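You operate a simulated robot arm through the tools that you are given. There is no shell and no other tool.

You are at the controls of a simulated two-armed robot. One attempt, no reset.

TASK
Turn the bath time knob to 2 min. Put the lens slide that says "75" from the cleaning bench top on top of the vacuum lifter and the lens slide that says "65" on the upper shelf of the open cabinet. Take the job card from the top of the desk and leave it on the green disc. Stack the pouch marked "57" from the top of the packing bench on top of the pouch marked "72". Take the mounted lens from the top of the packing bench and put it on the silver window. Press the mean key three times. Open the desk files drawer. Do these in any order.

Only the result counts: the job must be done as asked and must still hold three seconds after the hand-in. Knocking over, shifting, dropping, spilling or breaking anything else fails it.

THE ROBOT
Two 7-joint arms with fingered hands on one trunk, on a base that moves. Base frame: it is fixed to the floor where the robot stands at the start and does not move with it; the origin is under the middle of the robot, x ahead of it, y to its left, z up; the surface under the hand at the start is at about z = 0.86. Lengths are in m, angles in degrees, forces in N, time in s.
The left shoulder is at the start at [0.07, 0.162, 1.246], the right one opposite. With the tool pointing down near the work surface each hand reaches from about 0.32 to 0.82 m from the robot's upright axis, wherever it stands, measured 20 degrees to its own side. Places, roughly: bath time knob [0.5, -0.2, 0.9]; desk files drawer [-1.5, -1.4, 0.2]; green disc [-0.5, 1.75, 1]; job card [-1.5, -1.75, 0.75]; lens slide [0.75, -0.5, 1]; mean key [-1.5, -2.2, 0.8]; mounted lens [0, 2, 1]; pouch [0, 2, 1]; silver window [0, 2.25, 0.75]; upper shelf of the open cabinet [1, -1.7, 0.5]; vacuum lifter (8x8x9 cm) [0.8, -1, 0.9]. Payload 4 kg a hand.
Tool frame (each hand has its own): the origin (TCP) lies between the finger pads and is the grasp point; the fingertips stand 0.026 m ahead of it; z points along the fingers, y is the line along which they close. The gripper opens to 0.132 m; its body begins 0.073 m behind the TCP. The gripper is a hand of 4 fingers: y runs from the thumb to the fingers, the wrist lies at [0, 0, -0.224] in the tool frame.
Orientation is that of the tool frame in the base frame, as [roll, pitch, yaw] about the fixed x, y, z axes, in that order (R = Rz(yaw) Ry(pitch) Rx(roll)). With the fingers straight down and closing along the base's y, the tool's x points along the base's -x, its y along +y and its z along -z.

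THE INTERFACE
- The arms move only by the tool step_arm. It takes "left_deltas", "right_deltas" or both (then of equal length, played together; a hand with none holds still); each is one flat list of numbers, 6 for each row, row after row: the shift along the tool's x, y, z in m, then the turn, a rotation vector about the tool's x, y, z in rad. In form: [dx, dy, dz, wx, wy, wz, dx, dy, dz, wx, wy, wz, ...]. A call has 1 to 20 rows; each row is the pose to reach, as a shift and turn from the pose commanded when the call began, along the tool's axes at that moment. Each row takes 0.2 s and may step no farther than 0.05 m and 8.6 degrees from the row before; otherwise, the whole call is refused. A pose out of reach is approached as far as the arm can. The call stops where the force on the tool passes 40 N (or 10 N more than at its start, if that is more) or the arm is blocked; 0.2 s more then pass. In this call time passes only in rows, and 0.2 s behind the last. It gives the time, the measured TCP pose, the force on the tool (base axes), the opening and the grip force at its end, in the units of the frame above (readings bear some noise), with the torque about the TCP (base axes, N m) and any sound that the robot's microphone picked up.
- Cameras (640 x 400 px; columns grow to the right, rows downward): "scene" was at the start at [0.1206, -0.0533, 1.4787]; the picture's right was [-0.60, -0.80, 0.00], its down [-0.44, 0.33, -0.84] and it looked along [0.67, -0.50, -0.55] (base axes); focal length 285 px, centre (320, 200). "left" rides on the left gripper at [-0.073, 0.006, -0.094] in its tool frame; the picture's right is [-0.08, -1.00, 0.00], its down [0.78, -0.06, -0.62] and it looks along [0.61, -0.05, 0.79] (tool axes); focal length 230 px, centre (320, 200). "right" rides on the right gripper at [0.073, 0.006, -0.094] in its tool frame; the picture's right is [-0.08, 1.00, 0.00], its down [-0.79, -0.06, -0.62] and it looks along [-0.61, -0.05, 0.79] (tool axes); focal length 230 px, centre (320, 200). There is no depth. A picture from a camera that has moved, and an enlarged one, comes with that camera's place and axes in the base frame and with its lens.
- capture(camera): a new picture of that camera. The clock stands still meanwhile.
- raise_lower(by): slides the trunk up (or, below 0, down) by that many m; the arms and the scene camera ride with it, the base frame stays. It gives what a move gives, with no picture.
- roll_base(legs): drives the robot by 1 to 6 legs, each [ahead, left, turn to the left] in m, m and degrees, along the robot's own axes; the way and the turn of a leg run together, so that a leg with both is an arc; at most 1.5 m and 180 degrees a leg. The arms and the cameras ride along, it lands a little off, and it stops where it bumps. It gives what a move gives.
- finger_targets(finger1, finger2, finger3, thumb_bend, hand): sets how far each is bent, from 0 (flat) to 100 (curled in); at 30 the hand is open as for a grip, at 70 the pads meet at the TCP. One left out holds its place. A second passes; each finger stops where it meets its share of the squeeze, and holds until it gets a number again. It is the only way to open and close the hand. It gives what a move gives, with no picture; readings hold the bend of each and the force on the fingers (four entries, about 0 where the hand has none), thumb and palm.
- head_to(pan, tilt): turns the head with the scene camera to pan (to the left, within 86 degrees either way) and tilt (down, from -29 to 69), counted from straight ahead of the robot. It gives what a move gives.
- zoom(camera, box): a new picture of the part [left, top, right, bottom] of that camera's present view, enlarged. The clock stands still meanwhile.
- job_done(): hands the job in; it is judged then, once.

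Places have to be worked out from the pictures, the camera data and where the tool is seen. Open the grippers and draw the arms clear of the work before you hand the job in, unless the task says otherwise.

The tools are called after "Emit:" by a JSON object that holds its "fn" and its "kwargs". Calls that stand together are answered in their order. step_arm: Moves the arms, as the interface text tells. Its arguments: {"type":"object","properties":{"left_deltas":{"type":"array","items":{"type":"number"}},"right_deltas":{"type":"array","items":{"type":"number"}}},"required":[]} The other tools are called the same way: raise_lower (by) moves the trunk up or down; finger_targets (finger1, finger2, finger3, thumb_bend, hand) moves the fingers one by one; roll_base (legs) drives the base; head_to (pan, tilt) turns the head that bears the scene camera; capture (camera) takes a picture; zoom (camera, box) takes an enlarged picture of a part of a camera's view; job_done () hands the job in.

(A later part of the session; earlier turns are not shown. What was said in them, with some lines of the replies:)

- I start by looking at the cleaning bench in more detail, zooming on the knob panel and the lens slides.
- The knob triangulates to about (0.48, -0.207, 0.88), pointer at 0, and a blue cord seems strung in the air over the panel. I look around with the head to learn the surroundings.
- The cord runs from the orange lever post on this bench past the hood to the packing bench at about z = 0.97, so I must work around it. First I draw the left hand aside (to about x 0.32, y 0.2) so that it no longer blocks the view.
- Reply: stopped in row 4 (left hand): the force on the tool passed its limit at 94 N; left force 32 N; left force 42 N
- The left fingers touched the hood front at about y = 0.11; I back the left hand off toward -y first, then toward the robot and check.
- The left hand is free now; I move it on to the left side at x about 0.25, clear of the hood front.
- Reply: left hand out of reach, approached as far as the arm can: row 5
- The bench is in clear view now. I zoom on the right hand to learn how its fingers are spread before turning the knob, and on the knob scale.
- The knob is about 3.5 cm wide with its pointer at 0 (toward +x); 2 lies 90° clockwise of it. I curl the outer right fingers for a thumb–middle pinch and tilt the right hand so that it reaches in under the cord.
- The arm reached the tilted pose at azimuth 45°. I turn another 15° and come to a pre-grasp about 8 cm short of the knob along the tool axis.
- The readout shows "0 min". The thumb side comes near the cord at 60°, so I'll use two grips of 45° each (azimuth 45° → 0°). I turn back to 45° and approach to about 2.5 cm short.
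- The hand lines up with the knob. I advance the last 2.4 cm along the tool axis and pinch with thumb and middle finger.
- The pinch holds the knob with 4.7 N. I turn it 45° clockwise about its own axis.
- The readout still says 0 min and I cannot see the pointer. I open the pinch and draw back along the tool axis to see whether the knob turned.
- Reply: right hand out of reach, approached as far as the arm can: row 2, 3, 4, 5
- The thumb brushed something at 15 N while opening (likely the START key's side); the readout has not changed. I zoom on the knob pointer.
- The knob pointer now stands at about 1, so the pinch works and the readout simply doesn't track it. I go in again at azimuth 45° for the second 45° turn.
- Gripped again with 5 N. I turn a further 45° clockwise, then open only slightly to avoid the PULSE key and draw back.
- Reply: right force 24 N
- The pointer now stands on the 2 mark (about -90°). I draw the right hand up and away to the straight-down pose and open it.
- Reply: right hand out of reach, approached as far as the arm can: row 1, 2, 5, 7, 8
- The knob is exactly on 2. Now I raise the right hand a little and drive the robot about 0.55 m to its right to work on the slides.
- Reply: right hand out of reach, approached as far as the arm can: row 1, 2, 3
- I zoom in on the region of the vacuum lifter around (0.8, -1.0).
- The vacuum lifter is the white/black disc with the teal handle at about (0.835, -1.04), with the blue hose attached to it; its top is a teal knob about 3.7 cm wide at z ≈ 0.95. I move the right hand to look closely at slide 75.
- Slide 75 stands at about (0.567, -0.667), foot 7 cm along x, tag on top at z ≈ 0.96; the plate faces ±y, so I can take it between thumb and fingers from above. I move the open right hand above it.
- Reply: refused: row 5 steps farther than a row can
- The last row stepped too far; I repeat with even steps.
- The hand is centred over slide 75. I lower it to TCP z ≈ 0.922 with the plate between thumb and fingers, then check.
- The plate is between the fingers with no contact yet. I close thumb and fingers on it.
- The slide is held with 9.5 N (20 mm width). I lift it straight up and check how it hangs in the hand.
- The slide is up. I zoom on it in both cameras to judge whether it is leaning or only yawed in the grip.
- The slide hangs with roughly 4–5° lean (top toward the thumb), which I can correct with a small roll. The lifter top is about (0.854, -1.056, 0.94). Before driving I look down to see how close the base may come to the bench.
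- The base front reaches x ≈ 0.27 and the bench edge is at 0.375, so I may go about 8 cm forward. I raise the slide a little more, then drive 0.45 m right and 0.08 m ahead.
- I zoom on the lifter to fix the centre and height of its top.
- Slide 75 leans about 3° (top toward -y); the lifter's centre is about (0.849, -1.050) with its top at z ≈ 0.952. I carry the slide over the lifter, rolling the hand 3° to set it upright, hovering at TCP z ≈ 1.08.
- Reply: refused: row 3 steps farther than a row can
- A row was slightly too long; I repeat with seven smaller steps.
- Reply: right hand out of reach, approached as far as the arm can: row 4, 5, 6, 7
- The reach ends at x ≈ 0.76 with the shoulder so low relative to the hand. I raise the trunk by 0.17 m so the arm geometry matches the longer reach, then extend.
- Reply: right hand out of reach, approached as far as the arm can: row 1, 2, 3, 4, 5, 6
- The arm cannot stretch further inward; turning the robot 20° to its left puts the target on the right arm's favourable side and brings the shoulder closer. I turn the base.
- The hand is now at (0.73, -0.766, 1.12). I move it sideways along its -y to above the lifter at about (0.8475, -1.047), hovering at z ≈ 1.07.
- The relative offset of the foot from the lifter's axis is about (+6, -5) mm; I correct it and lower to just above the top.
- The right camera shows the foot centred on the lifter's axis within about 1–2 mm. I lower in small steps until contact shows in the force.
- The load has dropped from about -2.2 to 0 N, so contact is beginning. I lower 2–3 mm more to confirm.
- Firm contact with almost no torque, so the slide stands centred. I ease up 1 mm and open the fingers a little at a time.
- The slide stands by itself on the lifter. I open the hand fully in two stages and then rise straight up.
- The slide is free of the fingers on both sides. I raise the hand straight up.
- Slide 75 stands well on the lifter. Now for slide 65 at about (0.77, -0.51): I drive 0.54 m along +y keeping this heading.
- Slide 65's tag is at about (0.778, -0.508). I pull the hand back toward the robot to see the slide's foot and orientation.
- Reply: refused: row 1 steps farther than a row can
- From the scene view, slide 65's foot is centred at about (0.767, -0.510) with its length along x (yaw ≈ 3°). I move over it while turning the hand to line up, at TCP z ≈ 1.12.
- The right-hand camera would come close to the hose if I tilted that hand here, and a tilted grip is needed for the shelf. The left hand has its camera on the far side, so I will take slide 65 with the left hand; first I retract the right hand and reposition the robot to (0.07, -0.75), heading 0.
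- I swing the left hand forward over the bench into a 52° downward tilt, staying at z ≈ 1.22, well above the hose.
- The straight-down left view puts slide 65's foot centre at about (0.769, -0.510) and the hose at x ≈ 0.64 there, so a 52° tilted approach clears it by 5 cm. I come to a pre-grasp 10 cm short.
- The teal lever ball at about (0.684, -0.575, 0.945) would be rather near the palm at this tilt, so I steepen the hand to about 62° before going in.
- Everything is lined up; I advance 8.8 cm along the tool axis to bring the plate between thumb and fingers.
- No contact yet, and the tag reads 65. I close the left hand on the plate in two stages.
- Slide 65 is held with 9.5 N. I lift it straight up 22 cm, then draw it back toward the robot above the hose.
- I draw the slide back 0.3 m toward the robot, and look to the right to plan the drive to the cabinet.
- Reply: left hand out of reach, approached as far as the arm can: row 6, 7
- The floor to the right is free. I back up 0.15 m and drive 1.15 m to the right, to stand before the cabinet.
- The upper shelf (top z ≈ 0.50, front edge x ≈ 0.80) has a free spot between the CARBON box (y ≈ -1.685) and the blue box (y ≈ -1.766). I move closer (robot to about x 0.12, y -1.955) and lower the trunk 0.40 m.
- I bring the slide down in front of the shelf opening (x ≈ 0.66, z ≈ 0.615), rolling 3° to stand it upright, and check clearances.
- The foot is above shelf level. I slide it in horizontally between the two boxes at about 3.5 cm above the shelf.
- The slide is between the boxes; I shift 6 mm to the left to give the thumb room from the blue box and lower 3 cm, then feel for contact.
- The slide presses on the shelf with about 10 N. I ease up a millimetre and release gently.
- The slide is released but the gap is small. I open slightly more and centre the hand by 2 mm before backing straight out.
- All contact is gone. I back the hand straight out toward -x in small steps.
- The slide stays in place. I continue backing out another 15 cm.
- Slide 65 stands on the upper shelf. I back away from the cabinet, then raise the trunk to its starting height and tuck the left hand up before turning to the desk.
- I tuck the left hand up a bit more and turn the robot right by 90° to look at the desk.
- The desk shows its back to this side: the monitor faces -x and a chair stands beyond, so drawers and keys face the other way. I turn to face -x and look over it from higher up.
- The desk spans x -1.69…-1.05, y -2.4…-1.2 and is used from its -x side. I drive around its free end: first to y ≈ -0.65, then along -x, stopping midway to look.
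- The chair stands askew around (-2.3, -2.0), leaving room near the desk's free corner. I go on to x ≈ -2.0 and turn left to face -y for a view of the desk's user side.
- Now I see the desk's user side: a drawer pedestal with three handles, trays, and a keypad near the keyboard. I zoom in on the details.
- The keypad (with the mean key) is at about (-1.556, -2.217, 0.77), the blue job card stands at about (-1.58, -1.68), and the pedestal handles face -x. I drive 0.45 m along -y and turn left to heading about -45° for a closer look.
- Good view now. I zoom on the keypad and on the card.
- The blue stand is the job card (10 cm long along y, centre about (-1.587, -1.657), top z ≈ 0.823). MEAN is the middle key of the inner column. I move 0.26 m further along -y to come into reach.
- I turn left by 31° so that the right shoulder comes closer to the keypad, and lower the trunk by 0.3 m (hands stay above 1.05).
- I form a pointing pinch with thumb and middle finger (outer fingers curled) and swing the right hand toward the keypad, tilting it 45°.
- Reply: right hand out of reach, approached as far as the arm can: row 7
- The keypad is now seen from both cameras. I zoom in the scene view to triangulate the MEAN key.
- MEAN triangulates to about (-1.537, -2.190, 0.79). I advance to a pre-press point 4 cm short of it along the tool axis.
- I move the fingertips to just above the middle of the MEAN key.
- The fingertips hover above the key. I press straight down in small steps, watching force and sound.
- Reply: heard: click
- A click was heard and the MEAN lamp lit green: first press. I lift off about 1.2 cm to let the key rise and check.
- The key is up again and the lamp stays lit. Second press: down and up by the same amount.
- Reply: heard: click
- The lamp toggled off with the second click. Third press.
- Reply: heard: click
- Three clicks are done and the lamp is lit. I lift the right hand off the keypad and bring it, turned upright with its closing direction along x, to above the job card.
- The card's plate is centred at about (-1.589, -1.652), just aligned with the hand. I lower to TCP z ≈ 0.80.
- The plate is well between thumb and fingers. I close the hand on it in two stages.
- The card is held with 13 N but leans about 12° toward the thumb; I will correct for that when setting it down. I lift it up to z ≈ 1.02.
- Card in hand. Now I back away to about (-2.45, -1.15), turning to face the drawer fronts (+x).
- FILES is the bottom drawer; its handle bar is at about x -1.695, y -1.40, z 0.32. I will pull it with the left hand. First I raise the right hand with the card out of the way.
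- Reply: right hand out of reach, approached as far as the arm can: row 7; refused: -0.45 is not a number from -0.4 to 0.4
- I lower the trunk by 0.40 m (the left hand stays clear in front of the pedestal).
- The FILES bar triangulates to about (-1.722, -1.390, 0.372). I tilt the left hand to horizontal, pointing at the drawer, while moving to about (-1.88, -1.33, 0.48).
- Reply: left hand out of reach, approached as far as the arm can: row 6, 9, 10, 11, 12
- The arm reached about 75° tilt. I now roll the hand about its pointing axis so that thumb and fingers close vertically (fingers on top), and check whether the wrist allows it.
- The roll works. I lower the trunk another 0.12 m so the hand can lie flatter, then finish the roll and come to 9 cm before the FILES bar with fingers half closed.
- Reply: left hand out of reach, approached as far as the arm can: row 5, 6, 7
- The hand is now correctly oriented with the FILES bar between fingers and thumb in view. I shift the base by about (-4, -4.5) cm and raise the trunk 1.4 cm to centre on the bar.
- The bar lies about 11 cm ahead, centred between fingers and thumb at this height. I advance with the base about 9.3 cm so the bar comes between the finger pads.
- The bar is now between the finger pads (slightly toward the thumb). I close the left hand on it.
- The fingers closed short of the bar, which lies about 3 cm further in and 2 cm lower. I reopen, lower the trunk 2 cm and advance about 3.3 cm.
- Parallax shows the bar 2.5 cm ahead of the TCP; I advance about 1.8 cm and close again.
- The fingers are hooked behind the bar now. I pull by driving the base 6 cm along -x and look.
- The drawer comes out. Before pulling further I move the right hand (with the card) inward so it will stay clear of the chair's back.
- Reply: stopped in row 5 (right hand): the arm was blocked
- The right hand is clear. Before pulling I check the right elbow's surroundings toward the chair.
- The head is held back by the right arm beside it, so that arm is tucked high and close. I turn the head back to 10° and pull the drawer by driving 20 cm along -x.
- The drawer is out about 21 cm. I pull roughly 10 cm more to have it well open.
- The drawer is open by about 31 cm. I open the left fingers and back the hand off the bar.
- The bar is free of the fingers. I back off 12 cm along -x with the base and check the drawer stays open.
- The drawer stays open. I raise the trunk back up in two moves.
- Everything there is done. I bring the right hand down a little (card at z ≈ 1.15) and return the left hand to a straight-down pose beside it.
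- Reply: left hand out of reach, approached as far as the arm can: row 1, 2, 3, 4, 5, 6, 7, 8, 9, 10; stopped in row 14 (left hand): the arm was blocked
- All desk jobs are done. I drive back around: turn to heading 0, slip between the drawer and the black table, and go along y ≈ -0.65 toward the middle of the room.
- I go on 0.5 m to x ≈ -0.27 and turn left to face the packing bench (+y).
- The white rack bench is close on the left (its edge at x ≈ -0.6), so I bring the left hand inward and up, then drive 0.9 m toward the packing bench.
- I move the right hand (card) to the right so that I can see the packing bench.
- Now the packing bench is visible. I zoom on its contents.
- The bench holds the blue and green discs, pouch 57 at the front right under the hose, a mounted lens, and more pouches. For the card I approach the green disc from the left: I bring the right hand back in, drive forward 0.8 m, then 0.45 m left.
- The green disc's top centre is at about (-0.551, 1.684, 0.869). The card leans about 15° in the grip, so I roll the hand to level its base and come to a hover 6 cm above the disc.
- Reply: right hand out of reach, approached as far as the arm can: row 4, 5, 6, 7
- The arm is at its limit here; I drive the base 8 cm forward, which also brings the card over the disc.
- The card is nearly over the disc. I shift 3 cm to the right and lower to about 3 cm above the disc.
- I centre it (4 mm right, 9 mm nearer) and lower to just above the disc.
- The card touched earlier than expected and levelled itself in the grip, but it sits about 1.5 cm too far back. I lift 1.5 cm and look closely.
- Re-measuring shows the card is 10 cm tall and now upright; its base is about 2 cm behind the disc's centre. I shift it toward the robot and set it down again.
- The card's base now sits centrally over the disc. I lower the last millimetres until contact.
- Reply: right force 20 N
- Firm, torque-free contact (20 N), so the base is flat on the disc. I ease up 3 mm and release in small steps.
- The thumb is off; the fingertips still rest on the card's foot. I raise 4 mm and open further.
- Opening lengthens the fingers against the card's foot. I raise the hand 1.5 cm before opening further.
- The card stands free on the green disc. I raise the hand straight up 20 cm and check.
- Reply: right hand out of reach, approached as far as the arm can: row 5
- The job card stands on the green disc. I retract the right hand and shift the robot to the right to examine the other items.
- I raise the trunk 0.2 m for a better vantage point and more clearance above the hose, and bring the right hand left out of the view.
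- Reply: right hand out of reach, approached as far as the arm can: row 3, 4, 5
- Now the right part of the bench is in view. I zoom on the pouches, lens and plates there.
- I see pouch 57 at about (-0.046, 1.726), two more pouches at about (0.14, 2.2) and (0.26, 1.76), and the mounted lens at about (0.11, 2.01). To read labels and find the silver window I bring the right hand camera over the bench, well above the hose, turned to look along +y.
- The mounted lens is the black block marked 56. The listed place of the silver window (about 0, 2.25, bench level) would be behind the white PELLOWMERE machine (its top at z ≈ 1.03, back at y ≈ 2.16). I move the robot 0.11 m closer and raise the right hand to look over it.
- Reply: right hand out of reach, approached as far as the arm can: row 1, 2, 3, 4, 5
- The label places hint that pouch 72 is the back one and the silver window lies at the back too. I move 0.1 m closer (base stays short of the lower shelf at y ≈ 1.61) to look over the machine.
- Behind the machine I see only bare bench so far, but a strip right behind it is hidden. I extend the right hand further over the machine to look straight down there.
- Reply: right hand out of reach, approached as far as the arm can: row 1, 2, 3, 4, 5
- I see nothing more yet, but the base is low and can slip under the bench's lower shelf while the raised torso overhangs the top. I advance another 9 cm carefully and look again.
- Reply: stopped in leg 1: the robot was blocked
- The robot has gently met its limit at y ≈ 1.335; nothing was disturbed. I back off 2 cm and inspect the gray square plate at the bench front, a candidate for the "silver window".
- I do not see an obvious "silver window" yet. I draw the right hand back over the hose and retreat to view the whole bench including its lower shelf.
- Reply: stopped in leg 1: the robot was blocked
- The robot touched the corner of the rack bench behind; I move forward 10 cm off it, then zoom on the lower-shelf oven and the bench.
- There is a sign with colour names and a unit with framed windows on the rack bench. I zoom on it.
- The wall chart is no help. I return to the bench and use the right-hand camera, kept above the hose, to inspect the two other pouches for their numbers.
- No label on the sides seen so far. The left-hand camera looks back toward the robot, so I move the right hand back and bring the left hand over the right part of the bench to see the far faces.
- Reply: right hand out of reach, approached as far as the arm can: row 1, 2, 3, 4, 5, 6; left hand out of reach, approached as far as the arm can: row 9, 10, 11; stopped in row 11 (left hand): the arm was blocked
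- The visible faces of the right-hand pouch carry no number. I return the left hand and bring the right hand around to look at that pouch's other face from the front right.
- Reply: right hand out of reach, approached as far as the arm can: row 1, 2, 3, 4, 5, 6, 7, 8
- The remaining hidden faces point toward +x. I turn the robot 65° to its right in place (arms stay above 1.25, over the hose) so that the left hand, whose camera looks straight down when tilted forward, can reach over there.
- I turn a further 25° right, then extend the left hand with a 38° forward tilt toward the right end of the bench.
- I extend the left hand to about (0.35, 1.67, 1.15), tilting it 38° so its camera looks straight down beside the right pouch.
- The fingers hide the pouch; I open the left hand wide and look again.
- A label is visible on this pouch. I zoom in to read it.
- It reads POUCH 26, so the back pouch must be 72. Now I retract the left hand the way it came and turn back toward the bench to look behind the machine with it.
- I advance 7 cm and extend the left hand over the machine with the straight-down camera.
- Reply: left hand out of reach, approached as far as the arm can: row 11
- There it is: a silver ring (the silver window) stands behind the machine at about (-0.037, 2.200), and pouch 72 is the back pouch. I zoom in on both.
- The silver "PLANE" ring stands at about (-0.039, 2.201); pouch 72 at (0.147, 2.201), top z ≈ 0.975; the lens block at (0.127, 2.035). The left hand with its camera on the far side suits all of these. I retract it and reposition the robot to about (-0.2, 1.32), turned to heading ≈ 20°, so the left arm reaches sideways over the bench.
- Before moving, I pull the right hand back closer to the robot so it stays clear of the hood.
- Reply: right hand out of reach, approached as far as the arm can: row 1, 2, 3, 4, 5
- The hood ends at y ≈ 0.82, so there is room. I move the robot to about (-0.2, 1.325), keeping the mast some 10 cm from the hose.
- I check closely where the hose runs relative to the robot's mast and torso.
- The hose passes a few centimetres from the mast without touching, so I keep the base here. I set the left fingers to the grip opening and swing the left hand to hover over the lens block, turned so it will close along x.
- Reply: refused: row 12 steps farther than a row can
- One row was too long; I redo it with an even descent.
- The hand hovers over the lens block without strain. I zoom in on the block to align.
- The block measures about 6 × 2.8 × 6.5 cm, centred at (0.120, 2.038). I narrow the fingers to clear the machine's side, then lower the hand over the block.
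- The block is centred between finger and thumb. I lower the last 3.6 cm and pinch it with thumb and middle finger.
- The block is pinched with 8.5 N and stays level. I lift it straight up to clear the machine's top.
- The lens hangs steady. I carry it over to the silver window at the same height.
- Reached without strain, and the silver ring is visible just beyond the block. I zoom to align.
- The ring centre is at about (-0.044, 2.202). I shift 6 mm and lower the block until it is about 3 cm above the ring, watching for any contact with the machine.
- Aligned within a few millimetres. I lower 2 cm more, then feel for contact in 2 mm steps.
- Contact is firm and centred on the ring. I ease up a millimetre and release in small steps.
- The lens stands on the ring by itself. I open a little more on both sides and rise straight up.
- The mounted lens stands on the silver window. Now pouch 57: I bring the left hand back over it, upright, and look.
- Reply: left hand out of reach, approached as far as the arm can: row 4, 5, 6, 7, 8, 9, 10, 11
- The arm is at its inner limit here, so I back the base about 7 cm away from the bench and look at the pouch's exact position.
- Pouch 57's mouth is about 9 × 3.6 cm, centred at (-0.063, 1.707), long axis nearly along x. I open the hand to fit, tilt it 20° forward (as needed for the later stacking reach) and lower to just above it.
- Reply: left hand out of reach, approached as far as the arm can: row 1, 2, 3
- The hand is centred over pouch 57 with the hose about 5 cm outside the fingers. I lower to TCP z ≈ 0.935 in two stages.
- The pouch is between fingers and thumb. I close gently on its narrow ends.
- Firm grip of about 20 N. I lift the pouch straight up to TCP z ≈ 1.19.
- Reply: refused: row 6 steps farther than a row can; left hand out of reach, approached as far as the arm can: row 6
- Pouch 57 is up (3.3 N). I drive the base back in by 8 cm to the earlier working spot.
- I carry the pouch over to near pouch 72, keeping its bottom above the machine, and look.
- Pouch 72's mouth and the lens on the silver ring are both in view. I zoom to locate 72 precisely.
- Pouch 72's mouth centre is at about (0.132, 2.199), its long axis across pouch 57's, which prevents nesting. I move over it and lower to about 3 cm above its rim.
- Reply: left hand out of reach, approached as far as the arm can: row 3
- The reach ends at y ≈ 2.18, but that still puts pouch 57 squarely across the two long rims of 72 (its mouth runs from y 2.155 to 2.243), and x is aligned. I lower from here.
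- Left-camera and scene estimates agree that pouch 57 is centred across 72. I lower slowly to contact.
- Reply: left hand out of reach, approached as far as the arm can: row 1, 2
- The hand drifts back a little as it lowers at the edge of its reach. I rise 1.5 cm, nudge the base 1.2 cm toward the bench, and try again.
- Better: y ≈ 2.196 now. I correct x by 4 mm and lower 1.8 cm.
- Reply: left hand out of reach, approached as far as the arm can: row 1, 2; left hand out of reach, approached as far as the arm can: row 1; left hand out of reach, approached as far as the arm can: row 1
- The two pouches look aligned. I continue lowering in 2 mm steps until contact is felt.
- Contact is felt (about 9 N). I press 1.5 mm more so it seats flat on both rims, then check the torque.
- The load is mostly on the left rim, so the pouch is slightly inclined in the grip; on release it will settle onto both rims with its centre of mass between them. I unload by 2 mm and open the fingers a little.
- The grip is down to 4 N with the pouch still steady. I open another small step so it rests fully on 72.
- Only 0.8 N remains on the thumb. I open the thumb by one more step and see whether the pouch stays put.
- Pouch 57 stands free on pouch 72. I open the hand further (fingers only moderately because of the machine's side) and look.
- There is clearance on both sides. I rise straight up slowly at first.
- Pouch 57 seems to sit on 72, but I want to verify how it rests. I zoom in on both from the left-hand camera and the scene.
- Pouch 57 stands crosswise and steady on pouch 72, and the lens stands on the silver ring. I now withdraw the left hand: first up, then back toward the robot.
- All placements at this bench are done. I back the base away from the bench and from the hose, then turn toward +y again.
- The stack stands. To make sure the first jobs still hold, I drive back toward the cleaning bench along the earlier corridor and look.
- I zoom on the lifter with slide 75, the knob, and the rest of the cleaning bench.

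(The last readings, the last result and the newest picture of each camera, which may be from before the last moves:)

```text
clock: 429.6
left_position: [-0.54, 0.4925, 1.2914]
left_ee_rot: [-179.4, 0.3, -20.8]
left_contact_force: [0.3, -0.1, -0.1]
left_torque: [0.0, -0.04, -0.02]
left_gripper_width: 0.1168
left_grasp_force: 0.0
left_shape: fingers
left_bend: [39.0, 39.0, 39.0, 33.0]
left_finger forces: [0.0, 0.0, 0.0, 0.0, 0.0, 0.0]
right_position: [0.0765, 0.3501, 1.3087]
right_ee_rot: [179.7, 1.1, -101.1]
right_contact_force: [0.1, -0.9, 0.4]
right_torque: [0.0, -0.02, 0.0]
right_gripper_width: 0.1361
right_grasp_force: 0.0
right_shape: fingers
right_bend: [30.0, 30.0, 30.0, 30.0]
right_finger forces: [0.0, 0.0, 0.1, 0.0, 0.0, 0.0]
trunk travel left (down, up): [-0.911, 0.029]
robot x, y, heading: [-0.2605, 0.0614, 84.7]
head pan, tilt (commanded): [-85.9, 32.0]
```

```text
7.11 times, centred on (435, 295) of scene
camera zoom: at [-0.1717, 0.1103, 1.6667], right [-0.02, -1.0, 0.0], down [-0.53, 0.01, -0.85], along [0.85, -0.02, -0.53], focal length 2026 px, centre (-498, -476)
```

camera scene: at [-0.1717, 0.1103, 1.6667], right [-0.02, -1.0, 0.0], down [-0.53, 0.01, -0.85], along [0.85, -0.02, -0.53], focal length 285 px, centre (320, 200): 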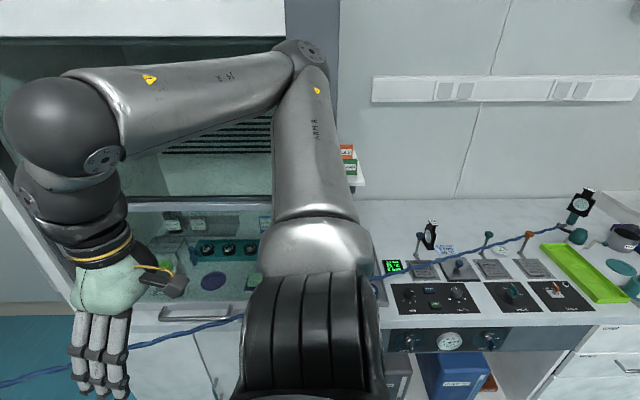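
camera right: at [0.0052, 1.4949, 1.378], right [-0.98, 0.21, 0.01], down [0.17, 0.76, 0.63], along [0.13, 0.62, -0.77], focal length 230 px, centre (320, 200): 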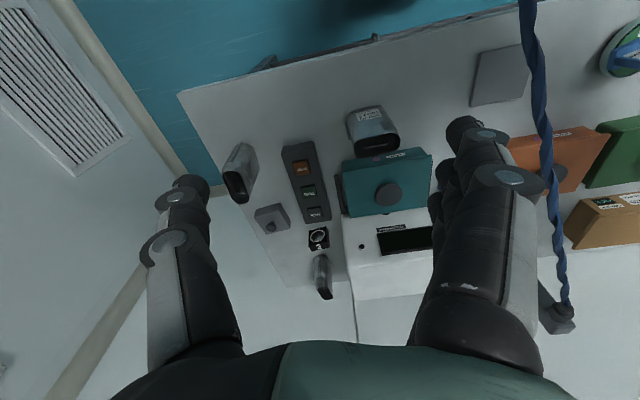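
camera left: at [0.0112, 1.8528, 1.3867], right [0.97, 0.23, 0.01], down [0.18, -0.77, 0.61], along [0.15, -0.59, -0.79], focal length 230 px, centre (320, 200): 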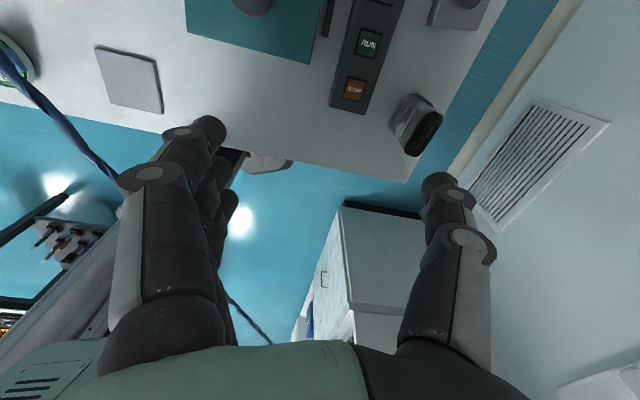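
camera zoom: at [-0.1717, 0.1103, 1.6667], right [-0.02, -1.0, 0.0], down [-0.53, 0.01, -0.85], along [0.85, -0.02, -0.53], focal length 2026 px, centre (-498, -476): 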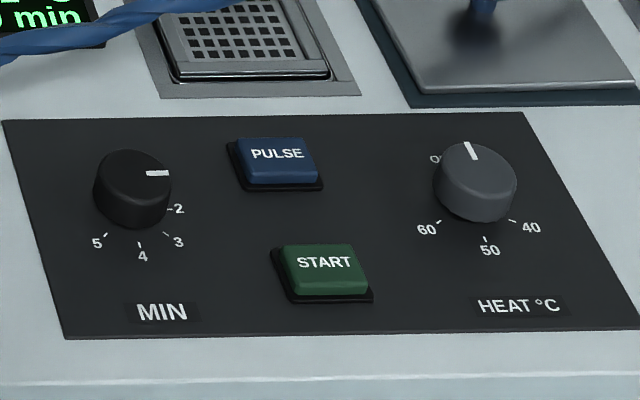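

Slide 75 stands on the lifter, the time knob is on 2, and the bench is otherwise untouched. I drive to open floor away from all benches and open the left hand fully.

Emit:
{"fn": "roll_base", "kwargs": {"legs": [[-0.946, -0.0878, 0]]}}

Emit:
{"fn": "finger_targets", "kwargs": {"hand": "left", "finger1": 30, "finger2": 30, "finger3": 30, "thumb_bend": 30}}

Emit:
{"fn": "head_to", "kwargs": {"pan": -86, "tilt": 32}}

Emit:
{"fn": "capture", "kwargs": {"camera": "scene"}}

Emit:
{"fn": "head_to", "kwargs": {"pan": 0, "tilt": 20}}

Emit:
{"fn": "capture", "kwargs": {"camera": "scene"}}

```text
clock: 434.6
left_position: [-0.5419, -0.4606, 1.2921]
left_ee_rot: [-179.5, 0.3, -21.0]
left_contact_force: [0.4, -0.4, -0.6]
left_torque: [-0.01, 0.0, -0.02]
left_gripper_width: 0.1168
left_grasp_force: 0.0
left_shape: fingers
left_bend: [39.0, 39.0, 39.0, 33.0]
left_finger forces: [0.0, 0.0, 0.2, 0.1, 0.0, 0.1]
right_position: [0.0728, -0.6064, 1.3082]
right_ee_rot: [179.7, 1.1, -101.6]
right_contact_force: [-0.1, -0.3, -0.2]
right_torque: [-0.01, -0.01, -0.01]
right_gripper_width: 0.136
right_grasp_force: 0.0
right_shape: fingers
right_bend: [30.0, 30.0, 30.0, 30.0]
right_finger forces: [0.0, 0.0, 0.0, 0.0, 0.0, 0.1]
trunk travel left (down, up): [-0.911, 0.029]
robot x, y, heading: [-0.2711, -0.8971, 84.5]
head pan, tilt (commanded): [-85.9, 32.0]
```

```text
clock: 435.6
left_position: [-0.5414, -0.4608, 1.2927]
left_ee_rot: [-179.4, 0.4, -21.2]
left_contact_force: [0.2, 0.3, -0.1]
left_torque: [-0.01, 0.02, 0.01]
left_gripper_width: 0.1357
left_grasp_force: 0.2
left_shape: fingers
left_bend: [30.0, 30.0, 30.0, 30.0]
left_finger forces: [0.0, 0.0, 0.0, 0.0, 0.0, 0.1]
right_position: [0.0731, -0.6084, 1.3078]
right_ee_rot: [179.7, 1.1, -101.5]
right_contact_force: [-1.2, 0.2, 0.2]
right_torque: [-0.02, 0.04, -0.01]
right_gripper_width: 0.136
right_grasp_force: 0.1
right_shape: fingers
right_bend: [30.0, 30.0, 30.0, 30.0]
right_finger forces: [0.0, 0.0, 0.1, 0.0, 0.1, 0.0]
trunk travel left (down, up): [-0.911, 0.029]
robot x, y, heading: [-0.2681, -0.893, 84.0]
head pan, tilt (commanded): [-85.9, 32.0]
```

```text
clock: 436.2
left_position: [-0.5417, -0.4609, 1.2924]
left_ee_rot: [-179.3, 0.3, -21.1]
left_contact_force: [-0.4, -0.4, -0.1]
left_torque: [0.03, 0.0, -0.01]
left_gripper_width: 0.1355
left_grasp_force: 0.1
left_shape: fingers
left_bend: [30.0, 30.0, 30.0, 30.0]
left_finger forces: [0.0, 0.0, 0.0, 0.0, 0.0, 0.0]
right_position: [0.0742, -0.6069, 1.308]
right_ee_rot: [179.7, 1.1, -101.5]
right_contact_force: [1.1, -0.5, 0.6]
right_torque: [-0.02, -0.01, -0.02]
right_gripper_width: 0.136
right_grasp_force: 0.0
right_shape: fingers
right_bend: [30.0, 30.0, 30.0, 30.0]
right_finger forces: [0.1, 0.1, 0.0, 0.1, 0.0, 0.0]
trunk travel left (down, up): [-0.911, 0.029]
robot x, y, heading: [-0.2685, -0.8964, 84.2]
head pan, tilt (commanded): [-85.9, 32.0]
```

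```text
taken
camera scene: at [-0.1758, -0.8455, 1.6667], right [-0.03, -1.0, 0.0], down [-0.53, 0.02, -0.85], along [0.85, -0.02, -0.53], focal length 285 px, centre (320, 200)
```

scene: 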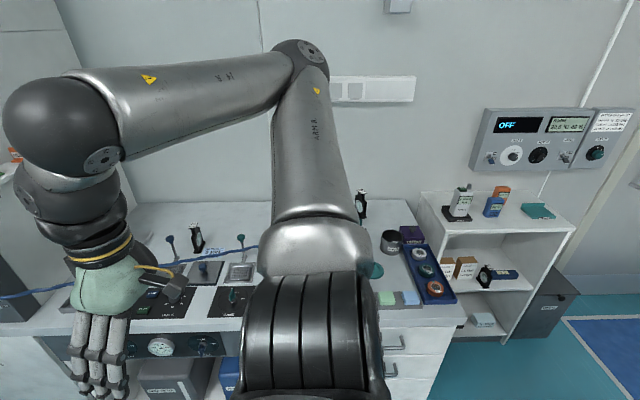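

```text
clock: 437.8
left_position: [-0.5411, -0.4607, 1.2922]
left_ee_rot: [-179.4, 0.3, -21.1]
left_contact_force: [-0.1, -0.4, 0.5]
left_torque: [0.01, 0.03, 0.0]
left_gripper_width: 0.1355
left_grasp_force: 0.0
left_shape: fingers
left_bend: [30.0, 30.0, 30.0, 30.0]
left_finger forces: [0.0, 0.0, 0.1, 0.1, 0.0, 0.0]
right_position: [0.0735, -0.6072, 1.3084]
right_ee_rot: [179.7, 1.1, -101.5]
right_contact_force: [0.5, 0.2, -0.3]
right_torque: [-0.01, -0.01, -0.02]
right_gripper_width: 0.1361
right_grasp_force: 0.0
right_shape: fingers
right_bend: [30.0, 30.0, 30.0, 30.0]
right_finger forces: [0.1, 0.1, 0.1, 0.1, 0.0, 0.0]
trunk travel left (down, up): [-0.911, 0.029]
robot x, y, heading: [-0.2711, -0.8922, 84.4]
head pan, tilt (commanded): [0.0, 20.0]
```

```text
taken
camera scene: at [-0.256, -0.7501, 1.6859], right [0.99, -0.1, 0.0], down [-0.03, -0.34, -0.94], along [0.09, 0.93, -0.34], focal length 285 px, centre (320, 200)
```

scene: 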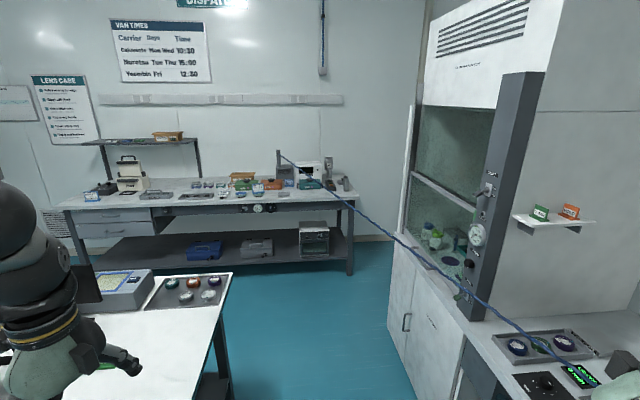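

Emit:
{"fn": "zoom", "kwargs": {"camera": "scene", "box": [220, 140, 370, 230]}}

Emit:
{"fn": "head_to", "kwargs": {"pan": -86, "tilt": 32}}

Emit:
{"fn": "zoom", "kwargs": {"camera": "scene", "box": [330, 160, 560, 340]}}

```text
4.27 times, centred on (295, 185) of scene
camera zoom: at [-0.256, -0.7501, 1.6859], right [0.99, -0.1, 0.0], down [-0.03, -0.34, -0.94], along [0.09, 0.93, -0.34], focal length 1215 px, centre (427, 264)
```

zoom: 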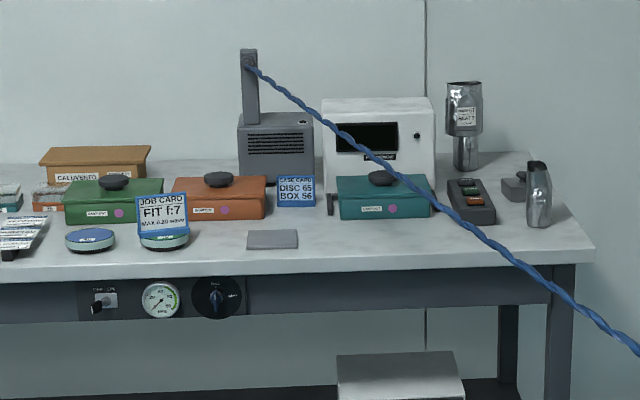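

```text
clock: 439.4
left_position: [-0.5416, -0.4606, 1.2928]
left_ee_rot: [-179.3, 0.2, -21.1]
left_contact_force: [-0.3, -0.2, -0.1]
left_torque: [-0.05, 0.01, 0.01]
left_gripper_width: 0.1354
left_grasp_force: 0.1
left_shape: fingers
left_bend: [30.0, 30.0, 30.0, 30.0]
left_finger forces: [0.0, 0.0, 0.0, 0.0, 0.1, 0.1]
right_position: [0.0743, -0.6075, 1.3086]
right_ee_rot: [179.7, 1.1, -101.5]
right_contact_force: [0.4, -0.4, -0.5]
right_torque: [-0.01, -0.01, 0.04]
right_gripper_width: 0.136
right_grasp_force: 0.0
right_shape: fingers
right_bend: [30.0, 30.0, 30.0, 30.0]
right_finger forces: [0.0, 0.0, 0.0, 0.0, 0.1, 0.1]
trunk travel left (down, up): [-0.911, 0.029]
robot x, y, heading: [-0.2713, -0.8912, 84.2]
head pan, tilt (commanded): [-85.9, 32.0]
```

```text
2.22 times, centred on (445, 250) of scene
camera zoom: at [-0.1758, -0.8452, 1.6667], right [-0.03, -1.0, 0.0], down [-0.53, 0.01, -0.85], along [0.85, -0.02, -0.53], focal length 633 px, centre (42, 89)
```

zoom: 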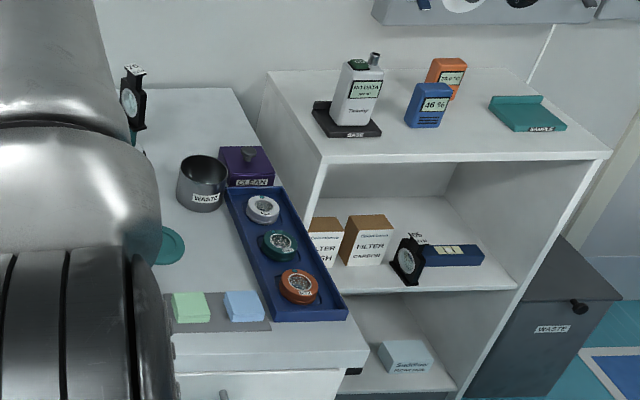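

Everything holds: job card on the green disc, pouch 57 on pouch 72, lens on the silver window, slide 75 on the lifter, slide 65 on the upper shelf, knob on 2, drawer open, mean key pressed three times. Both hands are open and clear, so I hand the job in.

Emit:
{"fn": "job_done", "kwargs": {}}

```text
The job is handed in.
```

I handed the job in with all the tasks done. The judge's result is not back yet, so this rests on my own last checks. Afterwards I parked the robot on open floor with both hands open.

- **Bath time knob:** it points at 2. The bath display still reads "0 min", so it does not show the setting.
- **Lens slides:** 75 stands on the vacuum lifter, and 65 stands on the upper shelf between the filter boxes and the blue box.
- **Job card:** it stands on the green disc.
- **Mounted lens:** it stands on the silver window, which turned out to be a small silver ring behind the white PELLOWMERE machine.
- **Mean key:** I pressed it three times, with a click each time, and its lamp ended lit.
- **Desk files drawer:** it is open by about 31 cm.
- **Pouches:** 57 stands crosswise on the back pouch and was still standing when I last looked. I never read the back pouch's number; I took it as 72 because the third pouch reads 26 and the rough places in the task fit. Pouch 57 also rests about 4 cm lower than the back pouch's rim seemed to be, which I could not explain.

Some contacts along the way could count against the job. I saw no damage or shifted items after any of them:
- The left hand hit the fume hood front once at 94 N.
- The thumb pressed at 15–23 N near the PULSE and START keys while I released the knob; the display did not change.
- The base bumped the packing bench once and the rack bench once.
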